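You operate a simulated robot arm through the tools that you are given. There is no shell and no other tool. Be economical: measure what you need, move in short steps, check, and stop when the job is done.

The job below is to be done with a simulated two-armed robot. You get a single attempt, and the scene is never put back.

TASK
Tip both cups of water into the pink basin and put them in the pressure drawer.
Fine: cups empty, drawer shut; spill nothing. Where these are worked on the way, their far stop is far enough and under half their travel is too little: pressure drawer.
Where things are to end (x, y in the base frame): white cup within 60 mm of [610, 160]; yellow cup within 60 mm of [690, 50].
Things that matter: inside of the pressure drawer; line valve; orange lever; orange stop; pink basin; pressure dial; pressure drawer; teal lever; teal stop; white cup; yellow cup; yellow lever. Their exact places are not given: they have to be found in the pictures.

It is judged by the outcome, as a careful person would: the job done as asked, and still so three seconds after it is handed in. It fails if anything else is knocked over, pushed out of place, dropped, spilled or broken.

THE ROBOT
Two 7-joint arms with two-finger grippers on one trunk, on a base that drives. Base frame: it is fixed to the floor where the robot stands at the start and does not move with it; the origin is under the middle of the robot, x ahead of it, y to its left, z up; the surface under the hand at the start is at about z = 820. Lengths are in mm, angles in degrees, forces in N, time in s.
The left shoulder is at the start at [46, 163, 1105], the right one opposite. With the tool pointing down near the work surface each hand reaches from about 300 to 740 mm from the robot's upright axis, wherever it stands, measured 20 degrees to its own side. Places, roughly: inside of the pressure drawer [700, 100, 600]; line valve [900, -400, 900]; orange lever [900, -300, 900]; orange stop [100, 400, 800]; pressure dial [700, -100, 800]; pressure drawer [600, 100, 700]; teal lever [900, 300, 1000]; teal stop [200, 300, 800]; yellow lever [600, 100, 1000]. Payload 2.45 kg a hand.
Tool frame (each hand has its own): the origin (TCP) lies between the finger pads and is the grasp point; the fingertips stand 26 mm ahead of it; z points along the fingers, y is the line along which they close. The gripper opens to 96 mm. The gripper's body begins 69 mm behind the TCP.
Orientation is that of the tool frame in the base frame, as a unit quaternion [w, x, y, z]. With the fingers straight down and closing along the base's y, the tool's x points along the base's -x, its y along +y and its z along -z.

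THE INTERFACE
- The arms move only by the tool jog_arm. It takes "left_plan", "right_plan" or both (then of equal length, played together; a hand with none holds still); each is one flat list of numbers, 7 for each row, row after row: the shift along the base's x, y, z in mm, then the turn, a rotation vector about the base's x, y, z in degrees, then the closure in counts, from 0 (fully open) to 255 (shut). In form: [x, y, z, wx, wy, wz, gripper, x, y, z, wx, wy, wz, gripper, ...]. A call has 1 to 12 rows; each row shifts and turns the commanded pose from where the row before left it. Rows are played at 5 a second. More than 50 mm and 8.6 degrees between two rows, or a gripper value outside its range, and nothing of the call is played. Where a pose cannot be reached the arm comes as near as it can. A force on the tool above 60 N (or 10 N above the force at the start of the call, whichever is more), or a blocked arm, ends the call early, and 0.2 s more pass. Each finger halts on what it meets, pressing with about 27 N; the grip force reading is that of the motor and also rises with nothing between the fingers. The clock runs only during rows and for 0.2 s after the last one: add rows that do not move to give the fingers time. It gives the time, the measured TCP pose, the force on the tool (base axes), the opening and the grip force at its end, in the units of the frame above (readings bear some noise), with the torque about the TCP (base axes, N m) and any sound that the robot's microphone picked up, and new pictures: "pictures" is both (left out), scene, wrist or none (wrist: the cameras of the hands that moved).
- Cameras (640 x 400 px; columns grow to the right, rows downward): "scene" is now at [106.5, 43.2, 1569.5]; the picture's right is [0.58, -0.82, -0.00], its down [-0.69, -0.49, -0.53] and it looks along [0.43, 0.30, -0.85] (base axes); focal length 223 px, centre (320, 200). "left" rides on the left gripper at [82, -3, -98] in its tool frame; the picture's right is [0.04, 1.00, 0.00], its down [-0.73, 0.03, -0.68] and it looks along [-0.68, 0.03, 0.73] (tool axes); focal length 256 px, centre (320, 200). "right" rides on the right gripper at [82, 3, -98] in its tool frame; the picture's right is [-0.04, 1.00, 0.00], its down [-0.73, -0.03, -0.68] and it looks along [-0.68, -0.03, 0.73] (tool axes); focal length 256 px, centre (320, 200).
- raise_lower(by): slides the trunk up (or, below 0, down) by that many mm; the arms and the scene camera ride with it, the base frame stays. It gives what a move gives, with no picture.
- base_move(legs): drives the robot by 1 to 6 legs, each [ahead, left, turn to the left] in mm, mm and degrees, along the robot's own axes; the way and the turn of a leg run together, so that a leg with both is an arc; at most 1500 mm and 180 degrees a leg. The arms and the cameras ride along, it lands a little off, and it stops where it bumps. It gives what a move gives, and a new picture of the scene camera.
- turn_head(pan, tilt): turns the head with the scene camera to pan (to the left, within 120 degrees either way) and tilt (down, from -29 to 69), counted from straight ahead of the robot. It gives what a move gives, and a new picture of the scene camera.
- point_at(camera, pixels): for up to 12 pixels [column, row] of the newest picture of that camera ("zoom" is the newest enlarged one), the place [x, y, z] in the base frame of the surface seen there, good to about 3 mm. The clock stands still meanwhile.
- enlarge(camera, box): a new picture of the part [left, top, right, bottom] of that camera's present view, enlarged. The clock stands still meanwhile.
- finish_job(): hands the job in; it is judged then, once.

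Go step by step. Measure first, check grasps and placings, and put right what went wrong. The budget is 80 turns and 260 pictures, counting those below and the enlarged ones. Unless the task says otherwise, let go and move clear before handing in, and close with one line.

The tools are called after "Call:" by a JSON object that holds its "op" and its "data". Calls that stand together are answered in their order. jog_arm: Moves the arms, as the interface text tells. Its arguments: {"type":"object","properties":{"left_plan":{"type":"array","items":{"type":"number"}},"right_plan":{"type":"array","items":{"type":"number"}},"pictures":{"type":"string","enum":["both","scene","wrist","none"]}},"required":[]} The other tools are called the same way: raise_lower (by) slides the trunk up or down; base_move (legs) drives the base; turn_head (pan, tilt) turns the head that bears the scene camera; point_at (camera, pixels) gives the place of the surface under pixels of a picture; enlarge (camera, box) takes an enlarged picture of a part of a camera's view; finish_job () hands the job in.

At the start:

```text
t: 0.0
left_eef_pos: [519.2, 352.2, 1233.9]
left_orientation: [0.0, -0.001, 1.0, 0.0]
left_contact_force: [-0.2, -0.2, 0.0]
left_wrist_torque: [-0.02, -0.03, -0.01]
left_gripper_width: 96.1
left_grip_force: 0.2
right_eef_pos: [451.8, -24.6, 1246.2]
right_orientation: [-0.001, 0.001, 1.0, 0.0]
right_contact_force: [0.1, 0.5, 0.1]
right_wrist_torque: [-0.01, -0.01, 0.0]
right_gripper_width: 96.0
right_grip_force: 0.1
trunk travel left (down, up): [-275.0, 292.0]
robot x, y, heading: [-3.0, -3.5, -0.0]
head pan, tilt: [35.1, 57.8]
```

scene: 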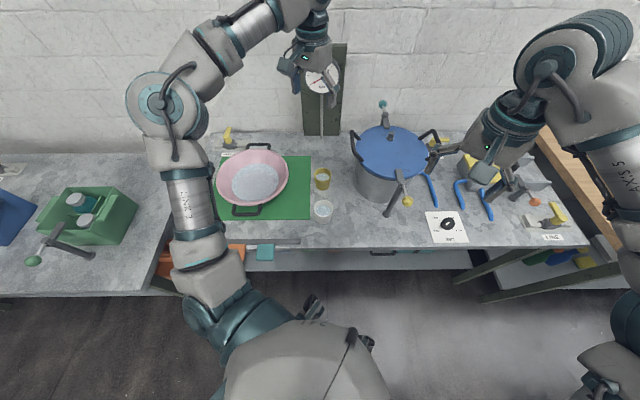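
right: 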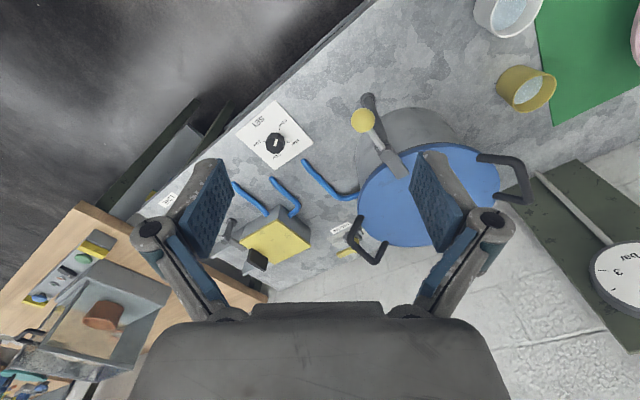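
left: 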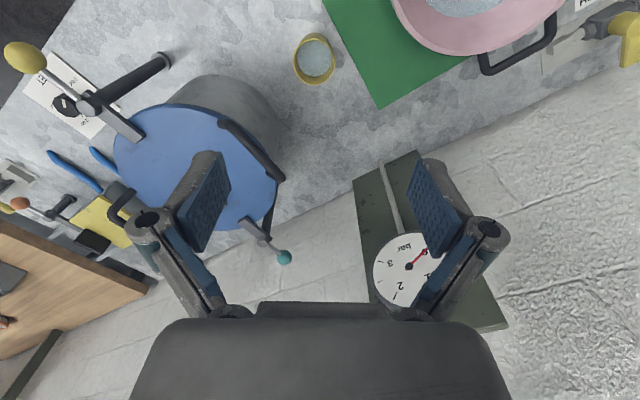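

The scene shows the bench with basin (250,180), cups (322,178) and (322,209), a pot with levers, a dial, and a drawer under the bench. I enlarge parts and measure.

Call:
{"op": "enlarge", "data": {"camera": "scene", "box": [200, 120, 400, 270]}}

Call:
{"op": "enlarge", "data": {"camera": "scene", "box": [340, 100, 600, 270]}}

Call:
{"op": "enlarge", "data": {"camera": "scene", "box": [280, 40, 380, 140]}}

Call:
{"op": "point_at", "data": {"camera": "scene", "pixels": [[322, 178], [323, 209], [252, 182], [264, 252], [382, 253], [388, 140], [407, 202], [383, 104], [447, 224], [322, 80], [535, 201], [228, 135]]}}

```text
2.67 times, centred on (300, 195) of scene
```

zoom: 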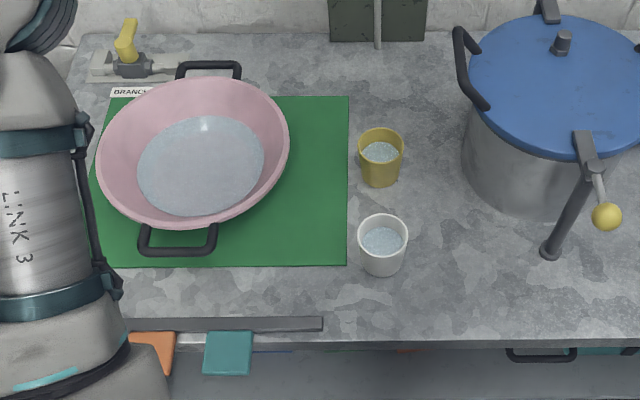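

```text
2.35 times, centred on (470, 185) of scene
```

zoom: 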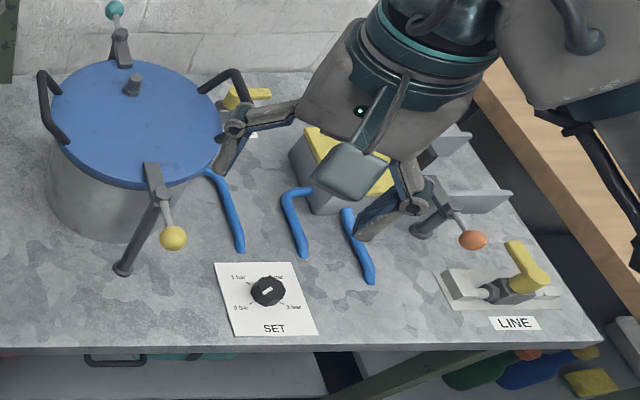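

```text
4.00 times, centred on (330, 90) of scene
```

zoom: 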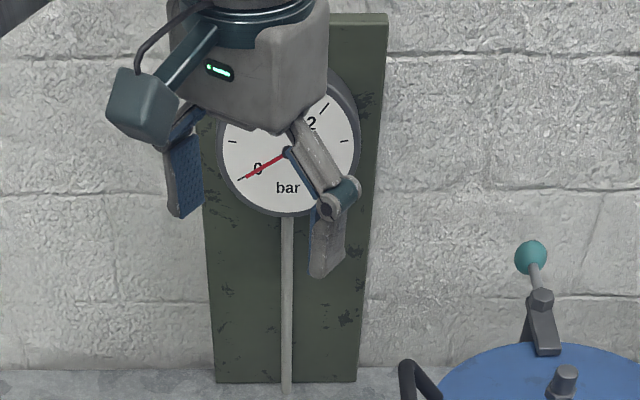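

```text
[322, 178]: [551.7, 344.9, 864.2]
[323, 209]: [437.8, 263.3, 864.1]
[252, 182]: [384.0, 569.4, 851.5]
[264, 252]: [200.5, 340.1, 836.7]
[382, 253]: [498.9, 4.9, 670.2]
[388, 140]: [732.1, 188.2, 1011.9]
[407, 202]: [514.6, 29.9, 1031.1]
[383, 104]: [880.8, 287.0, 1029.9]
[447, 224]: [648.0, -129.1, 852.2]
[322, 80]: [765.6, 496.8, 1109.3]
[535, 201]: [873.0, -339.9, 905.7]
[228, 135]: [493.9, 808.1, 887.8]
```

The gauge reads 0; a drawer handle is under the bench at (382,253). I back off to see the drawer front and the stops properly.

Call:
{"op": "base_move", "data": {"legs": [[-700, 0, 0]]}}

Call:
{"op": "turn_head", "data": {"pan": 8, "tilt": 40}}

```text
t: 3.8
left_eef_pos: [-174.5, 354.1, 1236.9]
left_orientation: [0.001, -0.005, 1.0, 0.0]
left_contact_force: [-0.2, 0.2, 0.1]
left_wrist_torque: [0.01, 0.02, 0.03]
left_gripper_width: 96.1
left_grip_force: 0.0
right_eef_pos: [-237.6, -23.8, 1246.9]
right_orientation: [0.001, -0.004, 1.0, 0.0]
right_contact_force: [0.7, -0.2, 0.5]
right_wrist_torque: [0.0, 0.0, 0.04]
right_gripper_width: 95.8
right_grip_force: 0.0
trunk travel left (down, up): [-275.0, 292.0]
robot x, y, heading: [-681.2, -4.2, 0.4]
head pan, tilt: [35.1, 57.8]
```

scene: 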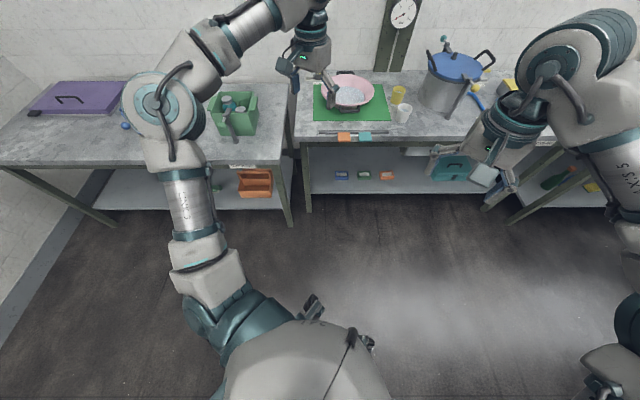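

```text
t: 4.7
left_eef_pos: [-179.7, 352.9, 1239.2]
left_orientation: [0.004, -0.004, 1.0, 0.001]
left_contact_force: [0.1, 0.3, -0.6]
left_wrist_torque: [0.01, 0.01, 0.02]
left_gripper_width: 96.1
left_grip_force: 0.2
right_eef_pos: [-242.6, -24.6, 1250.4]
right_orientation: [0.003, -0.004, 1.0, 0.0]
right_contact_force: [0.5, -0.2, 0.4]
right_wrist_torque: [-0.01, 0.04, 0.01]
right_gripper_width: 96.1
right_grip_force: 0.0
trunk travel left (down, up): [-275.0, 292.0]
robot x, y, heading: [-685.2, -0.1, 0.5]
head pan, tilt: [8.0, 40.0]
```

scene: 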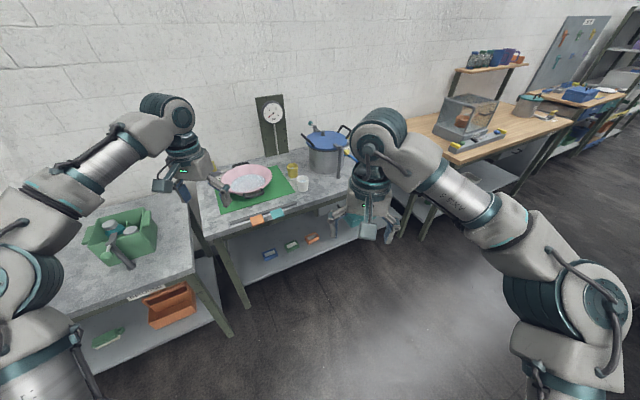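

The right arm hides the drawer. I shift it right and look closer.

Call:
{"op": "jog_arm", "data": {"right_plan": [-10, -45, 10, 0, 0, 0, 0, -10, -45, 10, 0, 0, 0, 0, -10, -45, 10, 0, 0, 0, 0, -10, -45, 10, 0, 0, 0, 0, -10, -45, 10, 0, 0, 0, 0, -10, -45, 0, 0, 0, 0, 0], "pictures": "none"}}

Call:
{"op": "turn_head", "data": {"pan": 35, "tilt": 40}}

Call:
{"op": "enlarge", "data": {"camera": "scene", "box": [280, 60, 560, 240]}}

```text
t: 6.1
left_eef_pos: [-179.0, 350.0, 1240.8]
left_orientation: [0.004, -0.004, 1.0, 0.002]
left_contact_force: [-0.8, 0.6, 0.3]
left_wrist_torque: [0.01, -0.01, 0.01]
left_gripper_width: 95.9
left_grip_force: 0.0
right_eef_pos: [-302.5, -295.2, 1298.0]
right_orientation: [0.003, -0.005, 1.0, 0.001]
right_contact_force: [0.7, 0.1, -0.6]
right_wrist_torque: [-0.01, -0.04, -0.01]
right_gripper_width: 95.7
right_grip_force: 0.0
trunk travel left (down, up): [-275.0, 292.0]
robot x, y, heading: [-685.4, -3.4, 0.5]
head pan, tilt: [8.0, 40.0]
```

```text
t: 7.0
left_eef_pos: [-177.6, 352.1, 1238.2]
left_orientation: [0.002, -0.004, 1.0, 0.001]
left_contact_force: [0.3, -0.3, 0.5]
left_wrist_torque: [0.0, -0.01, -0.02]
left_gripper_width: 95.9
left_grip_force: 0.0
right_eef_pos: [-301.9, -292.7, 1298.9]
right_orientation: [0.002, -0.004, 1.0, 0.001]
right_contact_force: [0.4, -0.8, 0.3]
right_wrist_torque: [0.02, 0.01, 0.03]
right_gripper_width: 95.8
right_grip_force: 0.1
trunk travel left (down, up): [-275.0, 292.0]
robot x, y, heading: [-687.2, -3.0, 0.6]
head pan, tilt: [35.0, 40.0]
```

scene: 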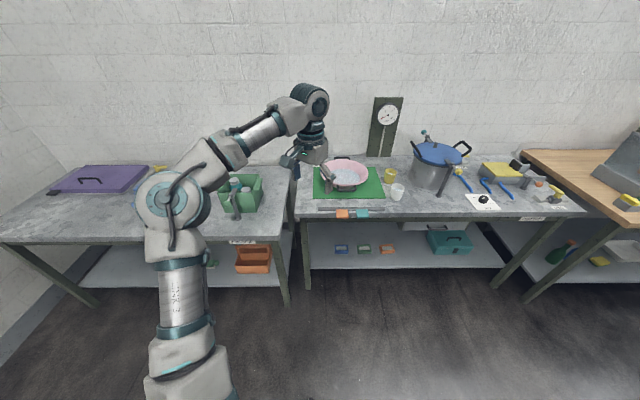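

```text
2.22 times, centred on (420, 150) of scene
```

zoom: 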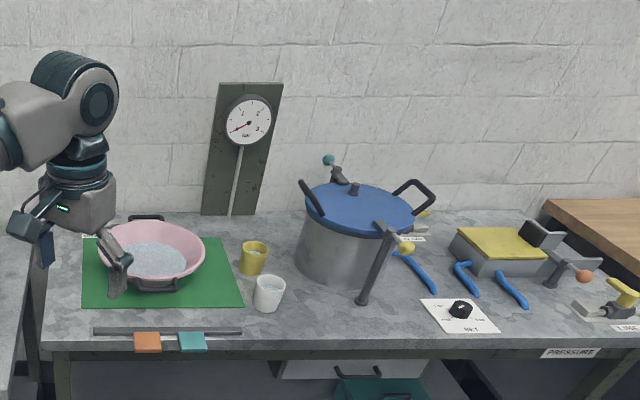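

A white panel with handle lies below the bench near zoom (330,370), and labels are visible. Enlarge more.

Call:
{"op": "enlarge", "data": {"camera": "scene", "box": [380, 190, 480, 260]}}

Call:
{"op": "enlarge", "data": {"camera": "scene", "box": [440, 150, 580, 240]}}

Call:
{"op": "enlarge", "data": {"camera": "scene", "box": [300, 190, 400, 260]}}

Call:
{"op": "enlarge", "data": {"camera": "scene", "box": [350, 80, 480, 200]}}

```text
5.71 times, centred on (430, 225) of scene
```

zoom: 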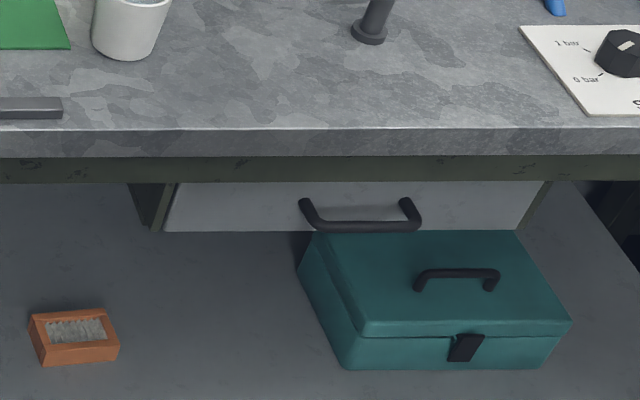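

```text
4.44 times, centred on (510, 195) of scene
```

zoom: 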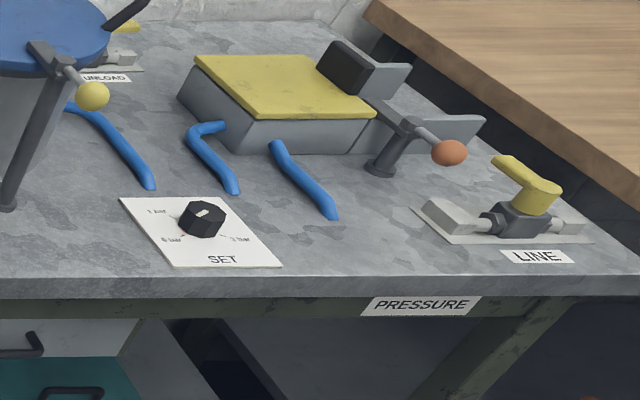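

```text
5.71 times, centred on (350, 225) of scene
```

zoom: 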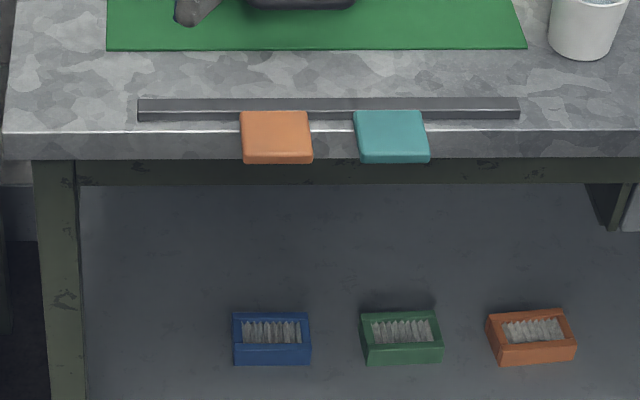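

```text
3.33 times, centred on (415, 140) of scene
```

zoom: 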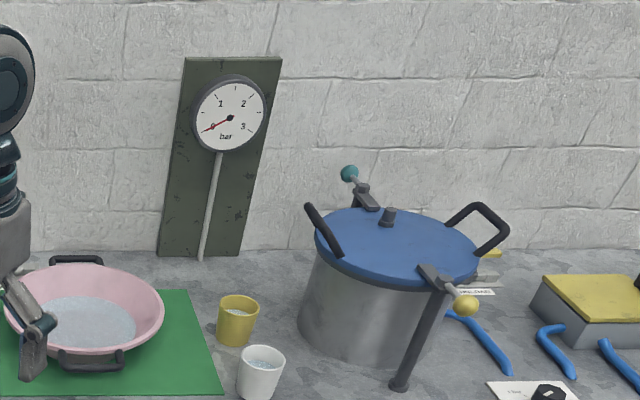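

The white drawer panel with bar handle sits beneath the bench, teal box on the shelf below. I measure these points, refreshing the zoom on the drawer first.

Call:
{"op": "enlarge", "data": {"camera": "scene", "box": [380, 190, 480, 260]}}

Call:
{"op": "point_at", "data": {"camera": "zoom", "pixels": [[310, 212], [360, 225], [410, 212], [200, 210], [500, 205], [300, 128], [300, 150], [300, 170], [420, 250], [455, 273], [368, 38], [170, 228]]}}

Call:
{"op": "enlarge", "data": {"camera": "scene", "box": [300, 140, 420, 220]}}

Call:
{"op": "point_at", "data": {"camera": "scene", "pixels": [[344, 158], [345, 191], [321, 173], [370, 173], [345, 176], [391, 172], [398, 190], [398, 199], [342, 213], [362, 213], [320, 209], [382, 210]]}}

```text
5.71 times, centred on (430, 225) of scene
```

zoom: 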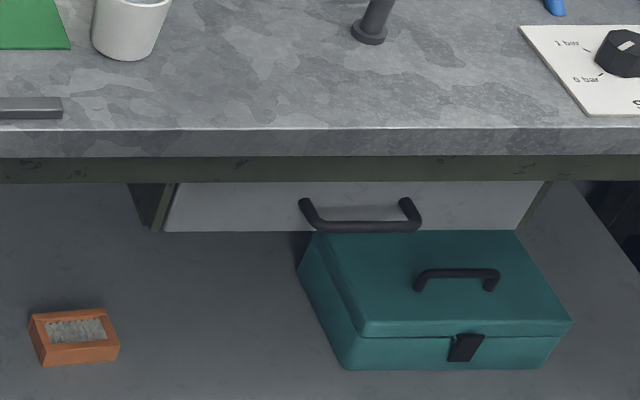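

```text
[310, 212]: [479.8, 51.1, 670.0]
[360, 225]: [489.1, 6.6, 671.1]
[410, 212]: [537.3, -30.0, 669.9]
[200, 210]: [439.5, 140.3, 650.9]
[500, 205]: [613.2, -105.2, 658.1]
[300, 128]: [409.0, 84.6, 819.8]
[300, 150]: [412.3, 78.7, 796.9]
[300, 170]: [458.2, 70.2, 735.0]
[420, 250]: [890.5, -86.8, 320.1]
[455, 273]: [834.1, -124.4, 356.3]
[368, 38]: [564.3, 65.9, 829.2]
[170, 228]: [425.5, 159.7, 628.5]
```

```text
5.00 times, centred on (360, 180) of scene
```

zoom: 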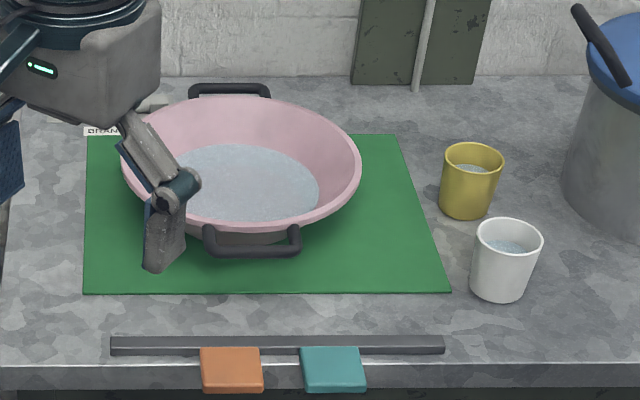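

```text
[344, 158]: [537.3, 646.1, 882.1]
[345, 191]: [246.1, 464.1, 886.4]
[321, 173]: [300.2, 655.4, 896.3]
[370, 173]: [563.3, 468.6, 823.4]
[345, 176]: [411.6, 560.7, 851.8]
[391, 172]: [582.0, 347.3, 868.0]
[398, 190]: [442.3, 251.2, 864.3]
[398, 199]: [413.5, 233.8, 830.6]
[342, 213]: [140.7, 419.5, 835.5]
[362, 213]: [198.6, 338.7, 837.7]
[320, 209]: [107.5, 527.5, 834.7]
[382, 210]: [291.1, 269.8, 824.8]
```

Geometry is clear: bench normal is about (0.816, 0.578), the drawer front at n≈440, and its handle bar is centred near [489,7,671]. I'll pour first and set the empty cups down near the bench front. After that I'll do the drawer from further back. Driving in now, facing the bench.

Call:
{"op": "base_move", "data": {"legs": [[640, 20, 0], [0, 0, 34.7]]}}

Call:
{"op": "turn_head", "data": {"pan": 5, "tilt": 55}}

```text
t: 12.2
left_eef_pos: [176.2, 596.0, 1240.2]
left_orientation: [0.002, -0.29, 0.957, 0.001]
left_contact_force: [-0.3, 1.1, 0.0]
left_wrist_torque: [-0.02, 0.01, 0.02]
left_gripper_width: 95.8
left_grip_force: 0.1
right_eef_pos: [426.3, -10.1, 1298.2]
right_orientation: [0.002, -0.291, 0.957, 0.001]
right_contact_force: [-0.2, -0.4, -0.1]
right_wrist_torque: [0.02, 0.02, 0.0]
right_gripper_width: 95.9
right_grip_force: 0.1
trunk travel left (down, up): [-275.0, 292.0]
robot x, y, heading: [-53.2, 21.3, 33.6]
head pan, tilt: [35.0, 40.0]
```

scene: 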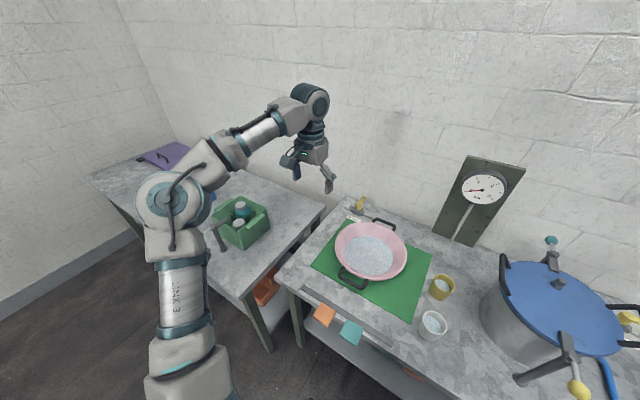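

```text
t: 13.1
left_eef_pos: [172.1, 594.1, 1242.3]
left_orientation: [0.004, -0.289, 0.957, 0.002]
left_contact_force: [0.0, -0.6, 0.5]
left_wrist_torque: [0.01, 0.01, -0.04]
left_gripper_width: 95.8
left_grip_force: 0.0
right_eef_pos: [423.8, -13.2, 1300.3]
right_orientation: [0.004, -0.291, 0.957, 0.003]
right_contact_force: [0.1, -0.1, 0.2]
right_wrist_torque: [0.0, 0.0, -0.02]
right_gripper_width: 95.7
right_grip_force: 0.1
trunk travel left (down, up): [-275.0, 292.0]
robot x, y, heading: [-55.9, 20.2, 33.8]
head pan, tilt: [5.0, 55.0]
```

scene: 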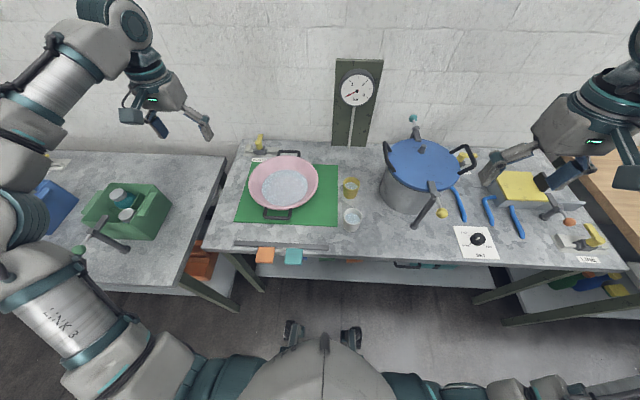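

Good clear view. I zoom on the basin and cups and measure rims.

Call:
{"op": "enlarge", "data": {"camera": "scene", "box": [230, 130, 380, 250]}}

```text
3.33 times, centred on (305, 190) of scene
```

zoom: 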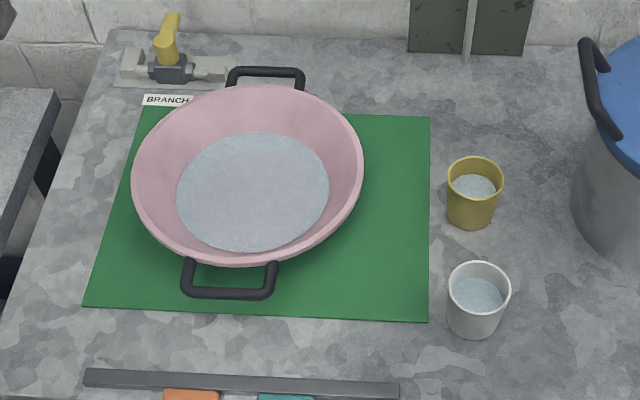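

Call:
{"op": "point_at", "data": {"camera": "zoom", "pixels": [[134, 170], [362, 165], [242, 263], [260, 88], [250, 190], [450, 287], [508, 287], [478, 264], [478, 312], [449, 178], [501, 178], [475, 158]]}}

Call:
{"op": "point_at", "data": {"camera": "zoom", "pixels": [[474, 200], [478, 296], [474, 185], [478, 280], [472, 225], [472, 334], [230, 295], [250, 260], [500, 330], [440, 380], [550, 380], [590, 200]]}}

```text
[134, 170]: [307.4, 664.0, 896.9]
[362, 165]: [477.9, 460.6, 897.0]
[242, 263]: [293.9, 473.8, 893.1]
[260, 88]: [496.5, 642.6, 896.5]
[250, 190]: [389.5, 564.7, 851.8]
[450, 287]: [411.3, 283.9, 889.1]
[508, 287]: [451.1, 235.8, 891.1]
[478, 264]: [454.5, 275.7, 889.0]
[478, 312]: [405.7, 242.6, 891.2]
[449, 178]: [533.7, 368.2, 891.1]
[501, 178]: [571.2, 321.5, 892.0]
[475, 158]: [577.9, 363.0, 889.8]
```

```text
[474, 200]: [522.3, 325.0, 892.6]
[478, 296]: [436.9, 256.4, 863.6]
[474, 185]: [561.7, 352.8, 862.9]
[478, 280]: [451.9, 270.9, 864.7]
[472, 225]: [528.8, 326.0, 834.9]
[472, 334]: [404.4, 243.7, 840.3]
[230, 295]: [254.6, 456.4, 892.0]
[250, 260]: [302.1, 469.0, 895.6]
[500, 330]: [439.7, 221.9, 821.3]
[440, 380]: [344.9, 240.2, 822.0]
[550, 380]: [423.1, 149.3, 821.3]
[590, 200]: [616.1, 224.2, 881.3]
```

White cup centre ≈[431,259], yellow ≈[551,344], rims z≈890, dia ≈64; basin centre ≈[394,560], rim z 897, radius ≈132. Left hand goes above the white cup.

Call:
{"op": "jog_arm", "data": {"left_plan": [25.9, -33.45, -22, 0, 0, 0, 0, 25.9, -33.45, -22, 0, 0, 0, 0, 25.9, -33.45, -22, 0, 0, 0, 0, 25.9, -33.45, -22, 0, 0, 0, 0, 25.9, -33.45, -22, 0, 0, 0, 0, 25.9, -33.45, -22, 0, 0, 0, 0, 25.9, -33.45, -22, 0, 0, 0, 0, 25.9, -33.45, -22, 0, 0, 0, 0, 25.9, -33.45, -22, 0, 0, 0, 0, 25.9, -33.45, -22, 0, 0, 0, 0, 0, 0, -40, 0, 0, 0, 0, 0, 0, 0, 0, 0, 0, 0]}}

```text
t: 15.7
left_eef_pos: [289.4, 424.6, 1035.9]
left_orientation: [0.004, -0.291, 0.957, 0.002]
left_contact_force: [0.5, 0.0, 0.4]
left_wrist_torque: [-0.01, -0.02, -0.03]
left_gripper_width: 96.1
left_grip_force: 0.1
left hand out of reach, approached as far as the arm can: row 5, 6, 7, 8, 9, 10
right_eef_pos: [422.9, -12.8, 1300.1]
right_orientation: [0.003, -0.291, 0.957, 0.002]
right_contact_force: [0.7, 0.9, 0.5]
right_wrist_torque: [-0.04, 0.04, -0.02]
right_gripper_width: 96.0
right_grip_force: 0.2
trunk travel left (down, up): [-275.0, 292.0]
robot x, y, heading: [-54.8, 16.6, 33.9]
head pan, tilt: [5.0, 55.0]
```

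scene: 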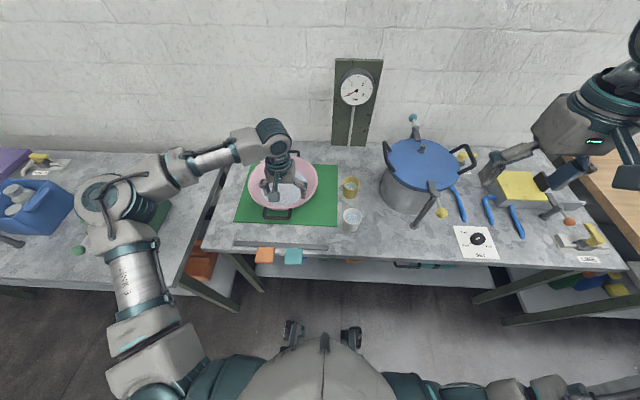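
left: 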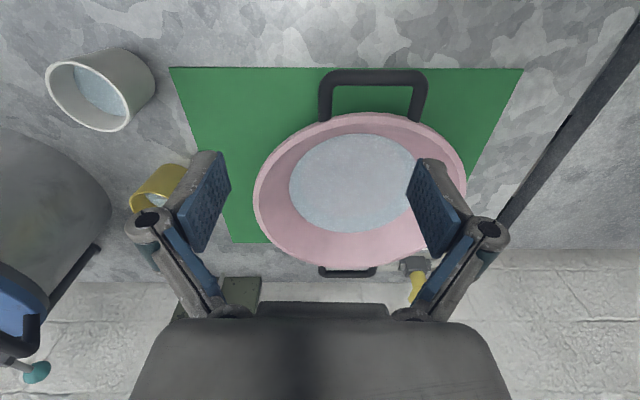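

The arm stalled toward the robot's midline. Turning the base right by 25° puts the cups on the left arm's own side (and the hand nearly over the white cup), and the basin stays in the left sector.

Call:
{"op": "base_move", "data": {"legs": [[0, 0, -25]]}}

```text
t: 17.4
left_eef_pos: [426.6, 240.8, 1036.8]
left_orientation: [0.004, -0.076, 0.997, 0.001]
left_contact_force: [-0.5, 0.1, -1.1]
left_wrist_torque: [-0.03, 0.01, 0.01]
left_gripper_width: 96.2
left_grip_force: 0.1
right_eef_pos: [364.4, -212.1, 1299.7]
right_orientation: [0.004, -0.076, 0.997, 0.002]
right_contact_force: [-0.5, -0.5, -0.1]
right_wrist_torque: [0.02, 0.02, -0.02]
right_gripper_width: 96.1
right_grip_force: 0.0
trunk travel left (down, up): [-275.0, 292.0]
robot x, y, heading: [-55.1, 24.8, 8.3]
head pan, tilt: [5.0, 55.0]
```

scene: 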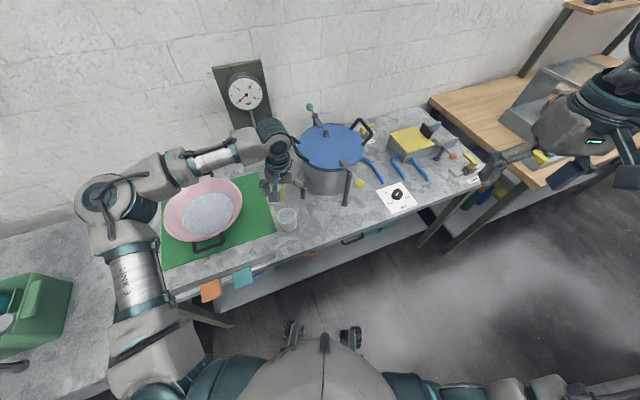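

Hand at [427,241,1037]; shifting over the cup and lowering to z≈940 to check.

Call:
{"op": "jog_arm", "data": {"left_plan": [4.4, 18.7, -17, 0, 0, 0, 0, 0, 0, -40, 0, 0, 0, 0, 0, 0, -40, 0, 0, 0, 0, 0, 0, 0, 0, 0, 0, 0], "pictures": "wrist"}}

```text
t: 18.4
left_eef_pos: [429.3, 258.4, 940.8]
left_orientation: [0.006, -0.076, 0.997, 0.002]
left_contact_force: [0.0, 0.7, -0.1]
left_wrist_torque: [0.02, -0.01, -0.02]
left_gripper_width: 96.1
left_grip_force: 0.0
right_eef_pos: [360.2, -212.0, 1301.6]
right_orientation: [0.006, -0.076, 0.997, 0.001]
right_contact_force: [-0.1, -1.1, 0.0]
right_wrist_torque: [-0.01, -0.03, -0.01]
right_gripper_width: 96.1
right_grip_force: 0.1
trunk travel left (down, up): [-275.0, 292.0]
robot x, y, heading: [-54.0, 21.4, 8.9]
head pan, tilt: [5.0, 55.0]
```

left: 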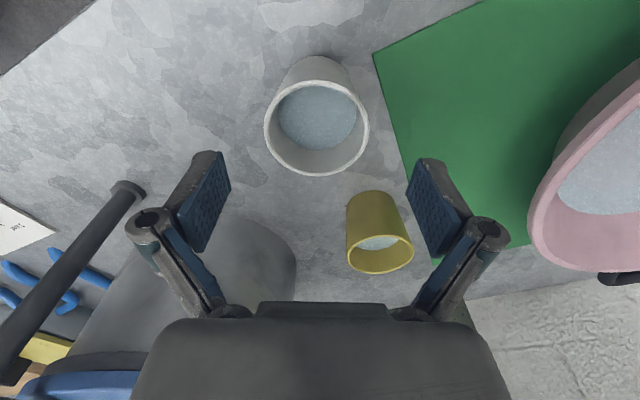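

Aligned over the white cup (315,115). Lower to z≈857 and close.

Call:
{"op": "jog_arm", "data": {"left_plan": [1, 1, -28, 0, 0, 0, 0, 0, 0, -28, 0, 0, 0, 0, 0, 0, -28, 0, 0, 0, 0, 0, 0, 0, 0, 0, 0, 90, 0, 0, 0, 0, 0, 0, 160, 0, 0, 0, 0, 0, 0, 200, 0, 0, 0, 0, 0, 0, 200]}}

```text
t: 20.0
left_eef_pos: [430.9, 259.7, 857.6]
left_orientation: [0.007, -0.076, 0.997, 0.0]
left_contact_force: [-0.6, -0.6, -0.5]
left_wrist_torque: [-0.03, 0.02, 0.01]
left_gripper_width: 68.2
left_grip_force: 26.6
right_eef_pos: [359.3, -212.3, 1301.1]
right_orientation: [0.006, -0.075, 0.997, 0.001]
right_contact_force: [0.2, 0.1, 0.5]
right_wrist_torque: [-0.01, -0.02, 0.0]
right_gripper_width: 96.5
right_grip_force: 0.0
trunk travel left (down, up): [-275.0, 292.0]
robot x, y, heading: [-53.7, 23.2, 8.8]
head pan, tilt: [5.0, 55.0]
```

scene: 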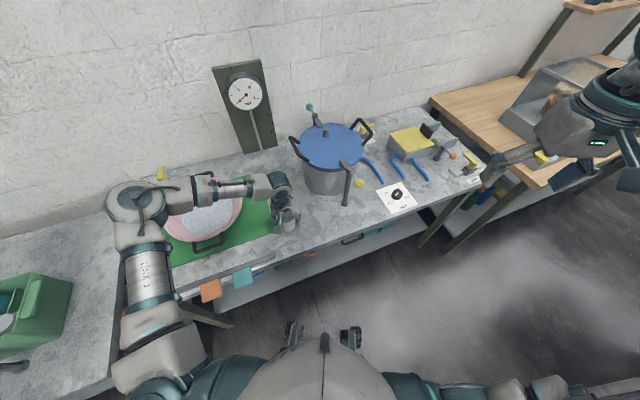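
left: 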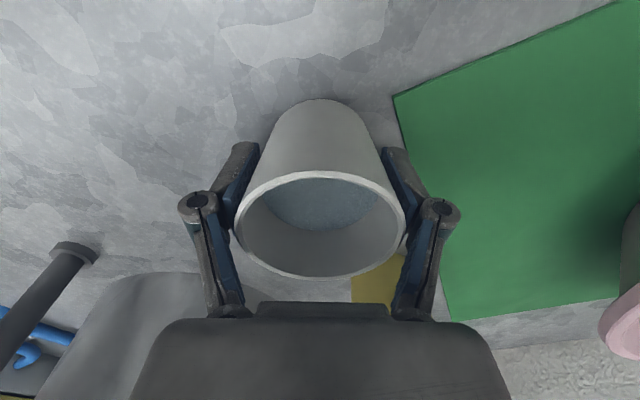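

Cup gripped (68 mm, 26.6 N). Lift straight up gently to z≈1035.

Call:
{"op": "jog_arm", "data": {"left_plan": [0, 0, 10, 0, 0, 0, 200, 0, 0, 20, 0, 0, 0, 200, 0, 0, 25, 0, 0, 0, 200, 0, 0, 25, 0, 0, 0, 200, 0, 0, 25, 0, 0, 0, 200, 0, 0, 25, 0, 0, 0, 200, 0, 0, 25, 0, 0, 0, 200, 0, 0, 20, 0, 0, 0, 200, 0, 0, 5, 0, 0, 0, 200], "pictures": "wrist"}}

Call:
{"op": "jog_arm", "data": {"left_plan": [0, 10, 0, 0, 0, 0, 200, 0, 25, 0, 0, 0, 0, 200, 0, 30, 0, 0, 0, 0, 200, 0, 30, 0, 0, 0, 0, 200, 0, 30, 0, 0, 0, 0, 200, 0, 30, 0, 0, 0, 0, 200, 0, 30, 0, 0, 0, 0, 200, 0, 30, 0, 0, 0, 0, 200, 0, 30, 0, 0, 0, 0, 200, 0, 30, 0, 0, 0, 0, 200, 0, 20, 0, 0, 0, 0, 200, 0, 5, 0, 0, 0, 0, 200]}}

```text
t: 22.0
left_eef_pos: [427.8, 260.6, 1035.8]
left_orientation: [0.006, -0.076, 0.997, 0.001]
left_contact_force: [0.0, -0.2, -0.8]
left_wrist_torque: [0.0, -0.01, -0.02]
left_gripper_width: 67.9
left_grip_force: 27.2
right_eef_pos: [360.0, -212.9, 1299.0]
right_orientation: [0.005, -0.075, 0.997, 0.001]
right_contact_force: [-0.4, -0.2, -0.4]
right_wrist_torque: [0.0, -0.02, 0.0]
right_gripper_width: 95.9
right_grip_force: 0.0
trunk travel left (down, up): [-275.0, 292.0]
robot x, y, heading: [-56.7, 22.4, 8.9]
head pan, tilt: [5.0, 55.0]
```

left: 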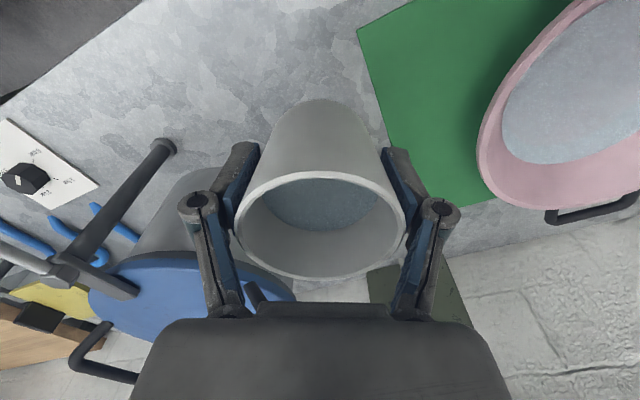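

```text
t: 24.6
left_eef_pos: [431.4, 564.4, 1039.6]
left_orientation: [0.006, -0.075, 0.997, 0.001]
left_contact_force: [-0.8, -0.4, -2.0]
left_wrist_torque: [0.01, -0.01, -0.03]
left_gripper_width: 68.0
left_grip_force: 27.5
right_eef_pos: [358.8, -211.5, 1302.1]
right_orientation: [0.005, -0.077, 0.997, 0.0]
right_contact_force: [-0.1, -0.1, -0.2]
right_wrist_torque: [0.03, -0.02, 0.01]
right_gripper_width: 95.7
right_grip_force: 0.0
trunk travel left (down, up): [-275.0, 292.0]
robot x, y, heading: [-50.3, 20.9, 9.0]
head pan, tilt: [5.0, 55.0]
```

scene: 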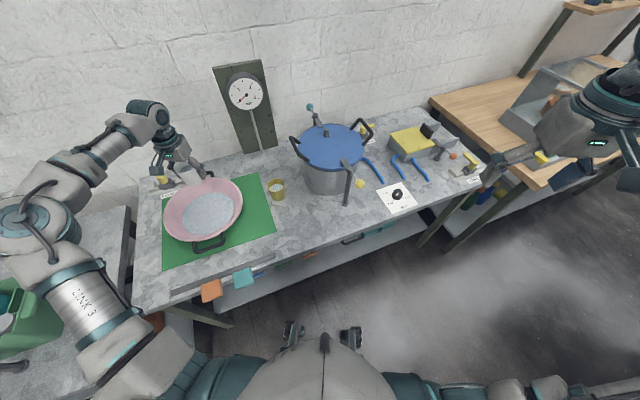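
left: 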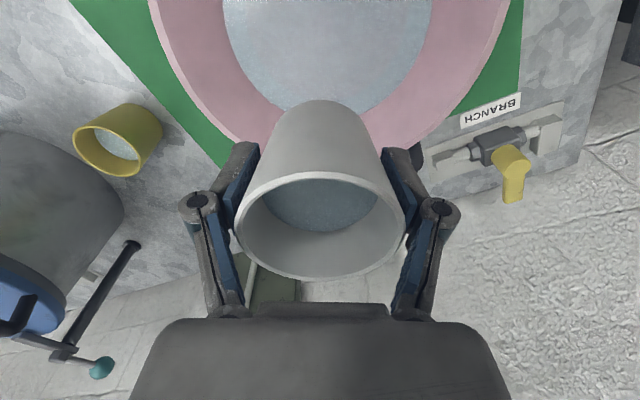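

Cup is at [431,564,1040], above the basin. Begin tilting about the closing axis, checking at ~72°.

Call:
{"op": "jog_arm", "data": {"left_plan": [0, 0, 0, 1.2, -7.9, 0, 200, 0, 0, 0, 1.2, -7.9, 0, 200, 0, 0, 0, 1.2, -7.9, 0, 200, 0, 0, 0, 0.75, -4.94, 0, 200, 0, 0, 0, 0.75, -4.94, 0, 200, 0, 0, 0, 0.75, -4.94, 0, 200, 0, 0, 0, 0.75, -4.94, 0, 200, 0, 0, 0, 0.75, -4.94, 0, 200, 0, 0, 0, 0.75, -4.94, 0, 200, 0, 0, 0, 0.75, -4.94, 0, 200, 0, 0, 0, 0.75, -4.94, 0, 200, 0, 0, 0, 0, 0, 0, 200]}}

```text
t: 27.2
left_eef_pos: [429.7, 562.9, 1035.6]
left_orientation: [0.533, -0.064, 0.842, 0.04]
left_contact_force: [0.3, -0.7, -1.0]
left_wrist_torque: [0.0, -0.04, 0.01]
left_gripper_width: 68.2
left_grip_force: 26.7
right_eef_pos: [360.1, -210.0, 1302.4]
right_orientation: [0.006, -0.075, 0.997, 0.0]
right_contact_force: [0.0, -0.6, -0.2]
right_wrist_torque: [0.01, -0.02, 0.01]
right_gripper_width: 96.2
right_grip_force: 0.0
trunk travel left (down, up): [-275.0, 292.0]
robot x, y, heading: [-54.0, 20.2, 8.4]
head pan, tilt: [5.0, 55.0]
```

scene: 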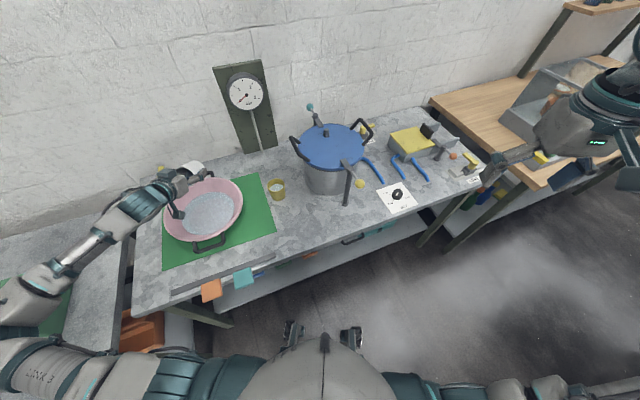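
left: 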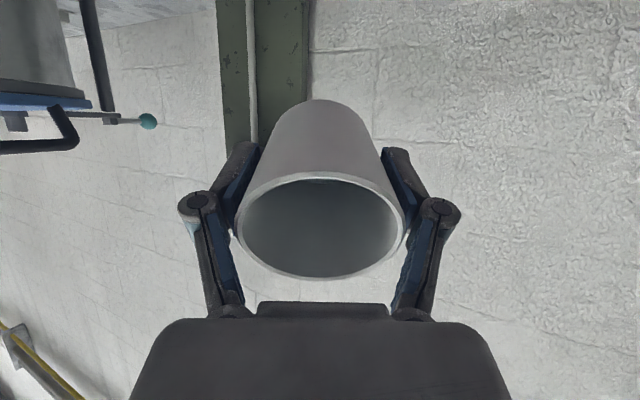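

At 64° the cup already looks almost empty. Continue to about 105° and hold.

Call:
{"op": "jog_arm", "data": {"left_plan": [0, 0, 0, 0.9, -5.9, 0, 200, 0, 0, 0, 0.9, -5.9, 0, 200, 0, 0, 0, 0.9, -5.9, 0, 200, 0, 0, 0, 0.9, -5.9, 0, 200, 0, 0, 0, 0.9, -5.9, 0, 200, 0, 0, 0, 0.9, -5.9, 0, 200, 0, 0, 0, 0.9, -5.9, 0, 200, 0, 0, 0, 0, 0, 0, 200, 0, 0, 0, 0, 0, 0, 200, 0, 0, 0, 0, 0, 0, 200, 0, 0, 0, 0, 0, 0, 200]}}

Call:
{"op": "enlarge", "data": {"camera": "scene", "box": [130, 130, 310, 270]}}

```text
t: 29.6
left_eef_pos: [428.4, 562.3, 1035.1]
left_orientation: [0.799, -0.046, 0.597, 0.06]
left_contact_force: [-0.1, 0.2, 0.0]
left_wrist_torque: [-0.03, -0.02, -0.02]
left_gripper_width: 68.3
left_grip_force: 27.5
right_eef_pos: [359.9, -213.3, 1301.3]
right_orientation: [0.005, -0.076, 0.997, 0.001]
right_contact_force: [-0.1, 0.1, -0.6]
right_wrist_torque: [0.02, -0.04, 0.01]
right_gripper_width: 96.0
right_grip_force: 0.1
trunk travel left (down, up): [-275.0, 292.0]
robot x, y, heading: [-58.2, 21.7, 8.5]
head pan, tilt: [5.0, 55.0]
```

scene: 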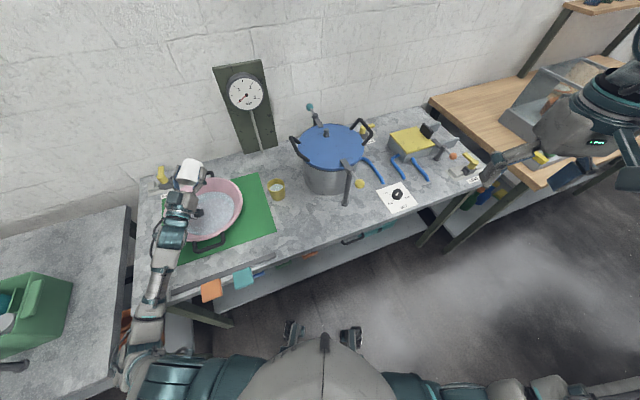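
left: 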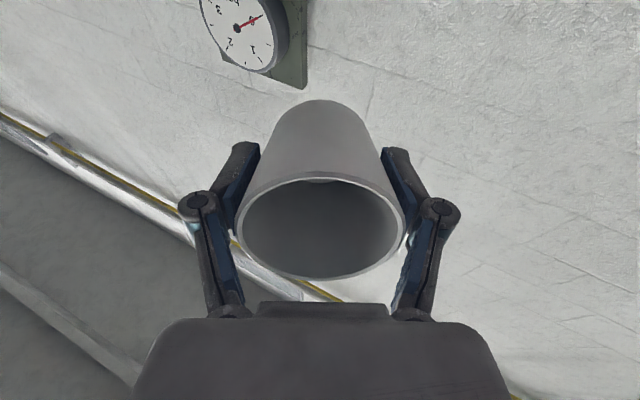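

```text
2.86 times, centred on (220, 200) of scene
```

zoom: 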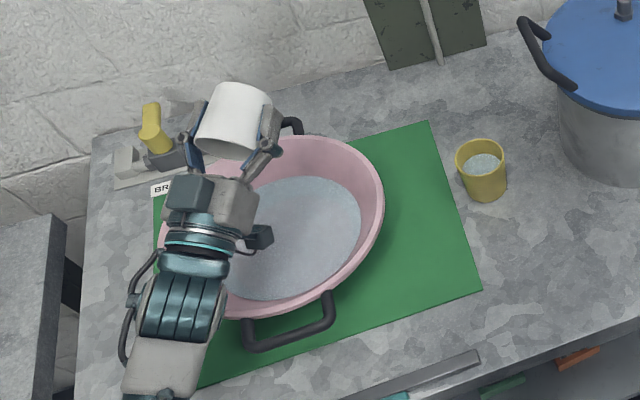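

White is empty (tilt ≈106°) and nothing spilled is visible. Turn it back upright.

Call:
{"op": "jog_arm", "data": {"left_plan": [0, 0, 0, -1.2, 8.3, 0, 200, 0, 0, 0, -1.2, 8.3, 0, 200, 0, 0, 0, -1.2, 8.3, 0, 200, 0, 0, 0, -1.2, 8.3, 0, 200, 0, 0, 0, -1.2, 8.3, 0, 200, 0, 0, 0, -1.2, 8.3, 0, 200, 0, 0, 0, -1.2, 8.3, 0, 200, 0, 0, 0, -1.2, 8.3, 0, 200, 0, 0, 0, -1.2, 8.3, 0, 200, 0, 0, 0, -1.2, 8.3, 0, 200, 0, 0, 0, -1.2, 8.3, 0, 200, 0, 0, 0, -1.2, 8.3, 0, 200], "pictures": "none"}}

Call:
{"op": "jog_arm", "data": {"left_plan": [0, -30, 0, -0.7, 5, 0, 200, 0, -45, 0, 0, 0, 0, 200, 0, -45, 0, 0, 0, 0, 200, 0, -45, 0, 0, 0, 0, 200, 0, -45, 0, 0, 0, 0, 200, 0, -45, 0, 0, 0, 0, 200, 0, -45, 0, 0, 0, 0, 200, 0, -40, 0, 0, 0, 0, 200, 0, -20, 0, 0, 0, 0, 200]}}

```text
t: 32.2
left_eef_pos: [429.8, 561.5, 1037.4]
left_orientation: [0.049, -0.07, 0.996, 0.008]
left_contact_force: [0.2, -0.7, -0.1]
left_wrist_torque: [-0.04, -0.03, 0.03]
left_gripper_width: 68.6
left_grip_force: 27.0
right_eef_pos: [360.3, -210.8, 1301.8]
right_orientation: [0.005, -0.076, 0.997, 0.001]
right_contact_force: [-0.8, 0.1, -0.3]
right_wrist_torque: [-0.03, 0.03, -0.03]
right_gripper_width: 96.3
right_grip_force: 0.0
trunk travel left (down, up): [-275.0, 292.0]
robot x, y, heading: [-52.2, 23.4, 8.8]
head pan, tilt: [5.0, 55.0]
```

```text
t: 34.2
left_eef_pos: [429.4, 199.9, 1035.6]
left_orientation: [0.006, -0.071, 0.997, 0.006]
left_contact_force: [-0.1, 0.0, 0.4]
left_wrist_torque: [0.03, -0.01, 0.01]
left_gripper_width: 68.3
left_grip_force: 26.9
right_eef_pos: [361.6, -215.3, 1302.5]
right_orientation: [0.005, -0.077, 0.997, 0.003]
right_contact_force: [0.2, 0.5, -0.4]
right_wrist_torque: [0.03, 0.02, -0.02]
right_gripper_width: 96.1
right_grip_force: 0.0
trunk travel left (down, up): [-275.0, 292.0]
robot x, y, heading: [-57.3, 20.7, 8.7]
head pan, tilt: [5.0, 55.0]
```

scene: 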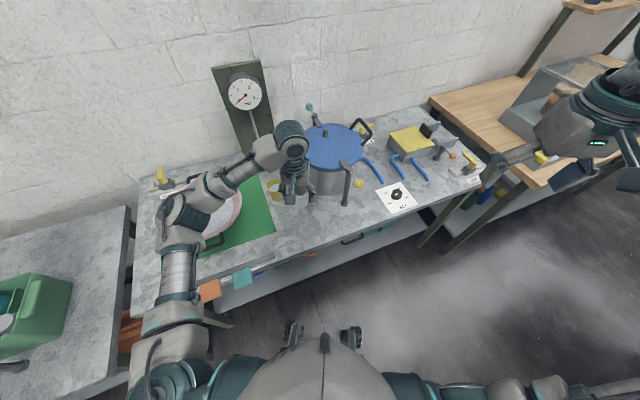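
left: 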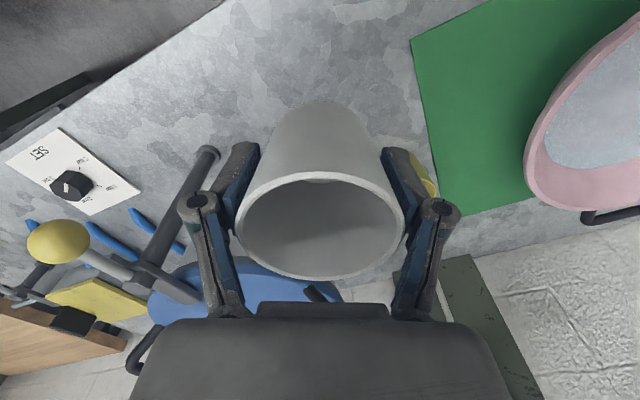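

Cup empty and upright. Move to [433,173] and set down on the bench (release at z≈858).

Call:
{"op": "jog_arm", "data": {"left_plan": [3, -26, 0, 0, 0, 0, 200, 0, 0, -45, 0, 0, 0, 200, 0, 0, -45, 0, 0, 0, 200, 0, 0, -45, 0, 0, 0, 200, 0, 0, -25, 0, 0, 0, 200, 0, 0, -12, 0, 0, 0, 200, 0, 0, -5, 0, 0, 0, 200, 0, 0, 0, 0, 0, 0, 200], "pictures": "none"}}

```text
t: 36.0
left_eef_pos: [432.5, 174.3, 858.9]
left_orientation: [0.006, -0.071, 0.997, 0.006]
left_contact_force: [-0.4, 0.2, -0.6]
left_wrist_torque: [0.0, 0.02, 0.0]
left_gripper_width: 68.2
left_grip_force: 26.4
right_eef_pos: [359.6, -214.4, 1301.6]
right_orientation: [0.005, -0.076, 0.997, 0.003]
right_contact_force: [-0.1, -0.3, -0.4]
right_wrist_torque: [-0.04, 0.03, 0.0]
right_gripper_width: 96.0
right_grip_force: 0.2
trunk travel left (down, up): [-275.0, 292.0]
robot x, y, heading: [-51.1, 23.0, 8.9]
head pan, tilt: [5.0, 55.0]
```

Release and retreat upward.

Call:
{"op": "jog_arm", "data": {"left_plan": [0, 0, -1, 0, 0, 0, 200, 0, 0, 0, 0, 0, 0, 120, 0, 0, 0, 0, 0, 0, 50, 0, 0, 0, 0, 0, 0, 0, 0, 0, 0, 0, 0, 0, 0, 0, 0, 40, 0, 0, 0, 0, 0, 0, 45, 0, 0, 0, 0, 0, 0, 45, 0, 0, 0, 0, 0, 0, 20, 0, 0, 0, 0]}}

```text
t: 38.0
left_eef_pos: [433.6, 177.1, 1009.1]
left_orientation: [0.006, -0.071, 0.997, 0.006]
left_contact_force: [0.0, 0.3, 0.5]
left_wrist_torque: [0.02, 0.02, 0.04]
left_gripper_width: 95.8
left_grip_force: 0.1
right_eef_pos: [359.3, -213.8, 1301.6]
right_orientation: [0.005, -0.076, 0.997, 0.003]
right_contact_force: [0.5, 1.1, 0.5]
right_wrist_torque: [0.02, -0.01, 0.02]
right_gripper_width: 95.9
right_grip_force: 0.0
trunk travel left (down, up): [-275.0, 292.0]
robot x, y, heading: [-52.9, 24.1, 8.6]
head pan, tilt: [5.0, 55.0]
```

scene: 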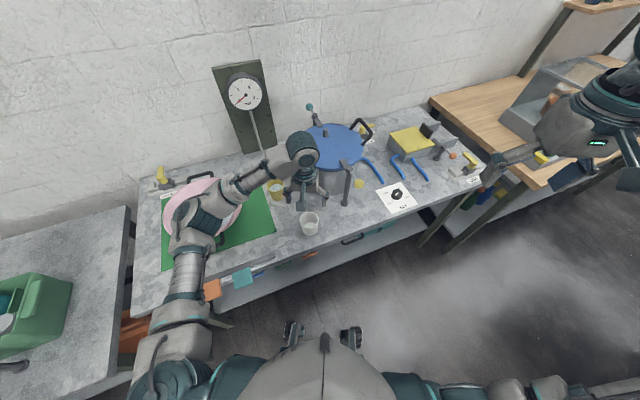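
left: 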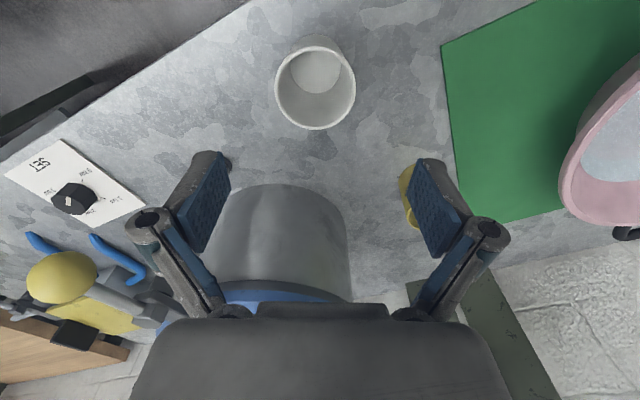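

White stands empty at (318,75) in wrist view. Check the pot's left handle before reaching for yellow.

Call:
{"op": "point_at", "data": {"camera": "scene", "pixels": [[292, 139], [296, 147], [276, 189], [310, 214]]}}

Call:
{"op": "jog_arm", "data": {"left_plan": [5, 45, 5, 0, 0, 0, 0, 10, 45, 5, 0, 0, 0, 0, 18, 43, 0, 0, 0, 0, 0, 30, 34, 0, 0, 0, 0, 0, 35, 0, 0, 0, 0, 0, 0, 20, 0, -20, 0, 0, 0, 0, 0, 0, 0, 0, 0, 0, 0]}}

```text
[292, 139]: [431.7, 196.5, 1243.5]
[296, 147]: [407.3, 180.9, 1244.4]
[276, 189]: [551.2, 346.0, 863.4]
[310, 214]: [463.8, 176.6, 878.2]
```

```text
t: 39.6
left_eef_pos: [551.1, 341.0, 997.7]
left_orientation: [0.006, -0.071, 0.997, 0.006]
left_contact_force: [-0.3, 1.0, -0.4]
left_wrist_torque: [0.01, 0.03, 0.03]
left_gripper_width: 96.0
left_grip_force: 0.1
right_eef_pos: [358.9, -212.9, 1301.0]
right_orientation: [0.006, -0.075, 0.997, 0.002]
right_contact_force: [-0.9, 0.1, -0.9]
right_wrist_torque: [-0.02, -0.04, 0.01]
right_gripper_width: 95.6
right_grip_force: 0.1
trunk travel left (down, up): [-275.0, 292.0]
robot x, y, heading: [-57.1, 20.6, 8.7]
head pan, tilt: [5.0, 55.0]
```

scene: 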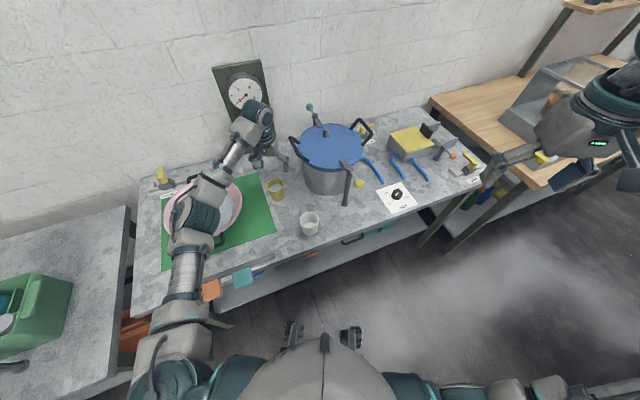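
left: 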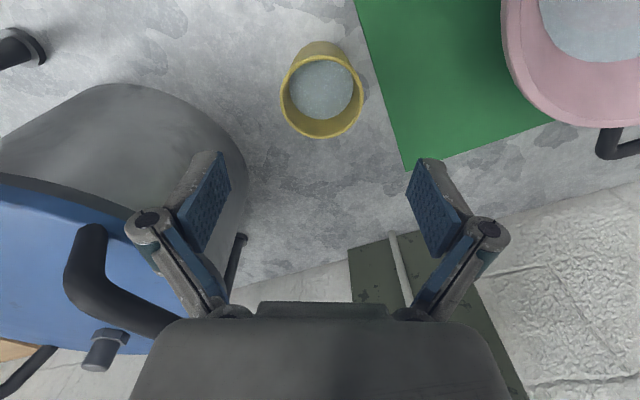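

Over the yellow cup; measure the pot handle near the left finger.

Call:
{"op": "point_at", "data": {"camera": "left", "pixels": [[90, 240], [75, 290], [150, 320], [200, 110], [240, 175], [322, 90], [322, 48], [321, 135]]}}

```text
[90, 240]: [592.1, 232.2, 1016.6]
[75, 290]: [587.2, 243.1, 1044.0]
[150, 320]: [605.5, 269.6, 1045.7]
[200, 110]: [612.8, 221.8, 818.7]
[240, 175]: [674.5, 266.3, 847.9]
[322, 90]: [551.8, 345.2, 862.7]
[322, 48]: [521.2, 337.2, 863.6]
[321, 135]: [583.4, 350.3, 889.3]
```

Handle is ≥40 mm clear. Lower onto the yellow cup and close.

Call:
{"op": "jog_arm", "data": {"left_plan": [-1, 3, -30, 0, 0, 0, 0, 0, 0, -35, 0, 0, 0, 0, 0, 0, -35, 0, 0, 0, 0, 0, 0, -25, 0, 0, 0, 0, 0, 0, -15, 0, 0, 0, 0, 0, 0, 0, 0, 0, 0, 60, 0, 0, 0, 0, 0, 0, 120, 0, 0, 0, 0, 0, 0, 200, 0, 0, 0, 0, 0, 0, 200, 0, 0, 0, 0, 0, 0, 200], "pictures": "wrist"}}

```text
t: 41.8
left_eef_pos: [551.5, 343.2, 858.9]
left_orientation: [0.006, -0.07, 0.998, 0.006]
left_contact_force: [-0.3, 0.2, 0.4]
left_wrist_torque: [-0.01, 0.02, -0.01]
left_gripper_width: 68.0
left_grip_force: 27.5
right_eef_pos: [360.7, -212.1, 1302.2]
right_orientation: [0.006, -0.076, 0.997, 0.002]
right_contact_force: [0.0, 0.1, -0.2]
right_wrist_torque: [-0.01, 0.0, 0.01]
right_gripper_width: 96.0
right_grip_force: 0.1
trunk travel left (down, up): [-275.0, 292.0]
robot x, y, heading: [-54.1, 24.5, 8.7]
head pan, tilt: [5.0, 55.0]
```

left: 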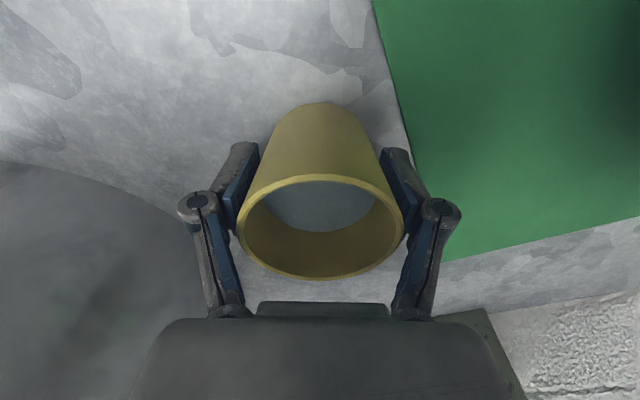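

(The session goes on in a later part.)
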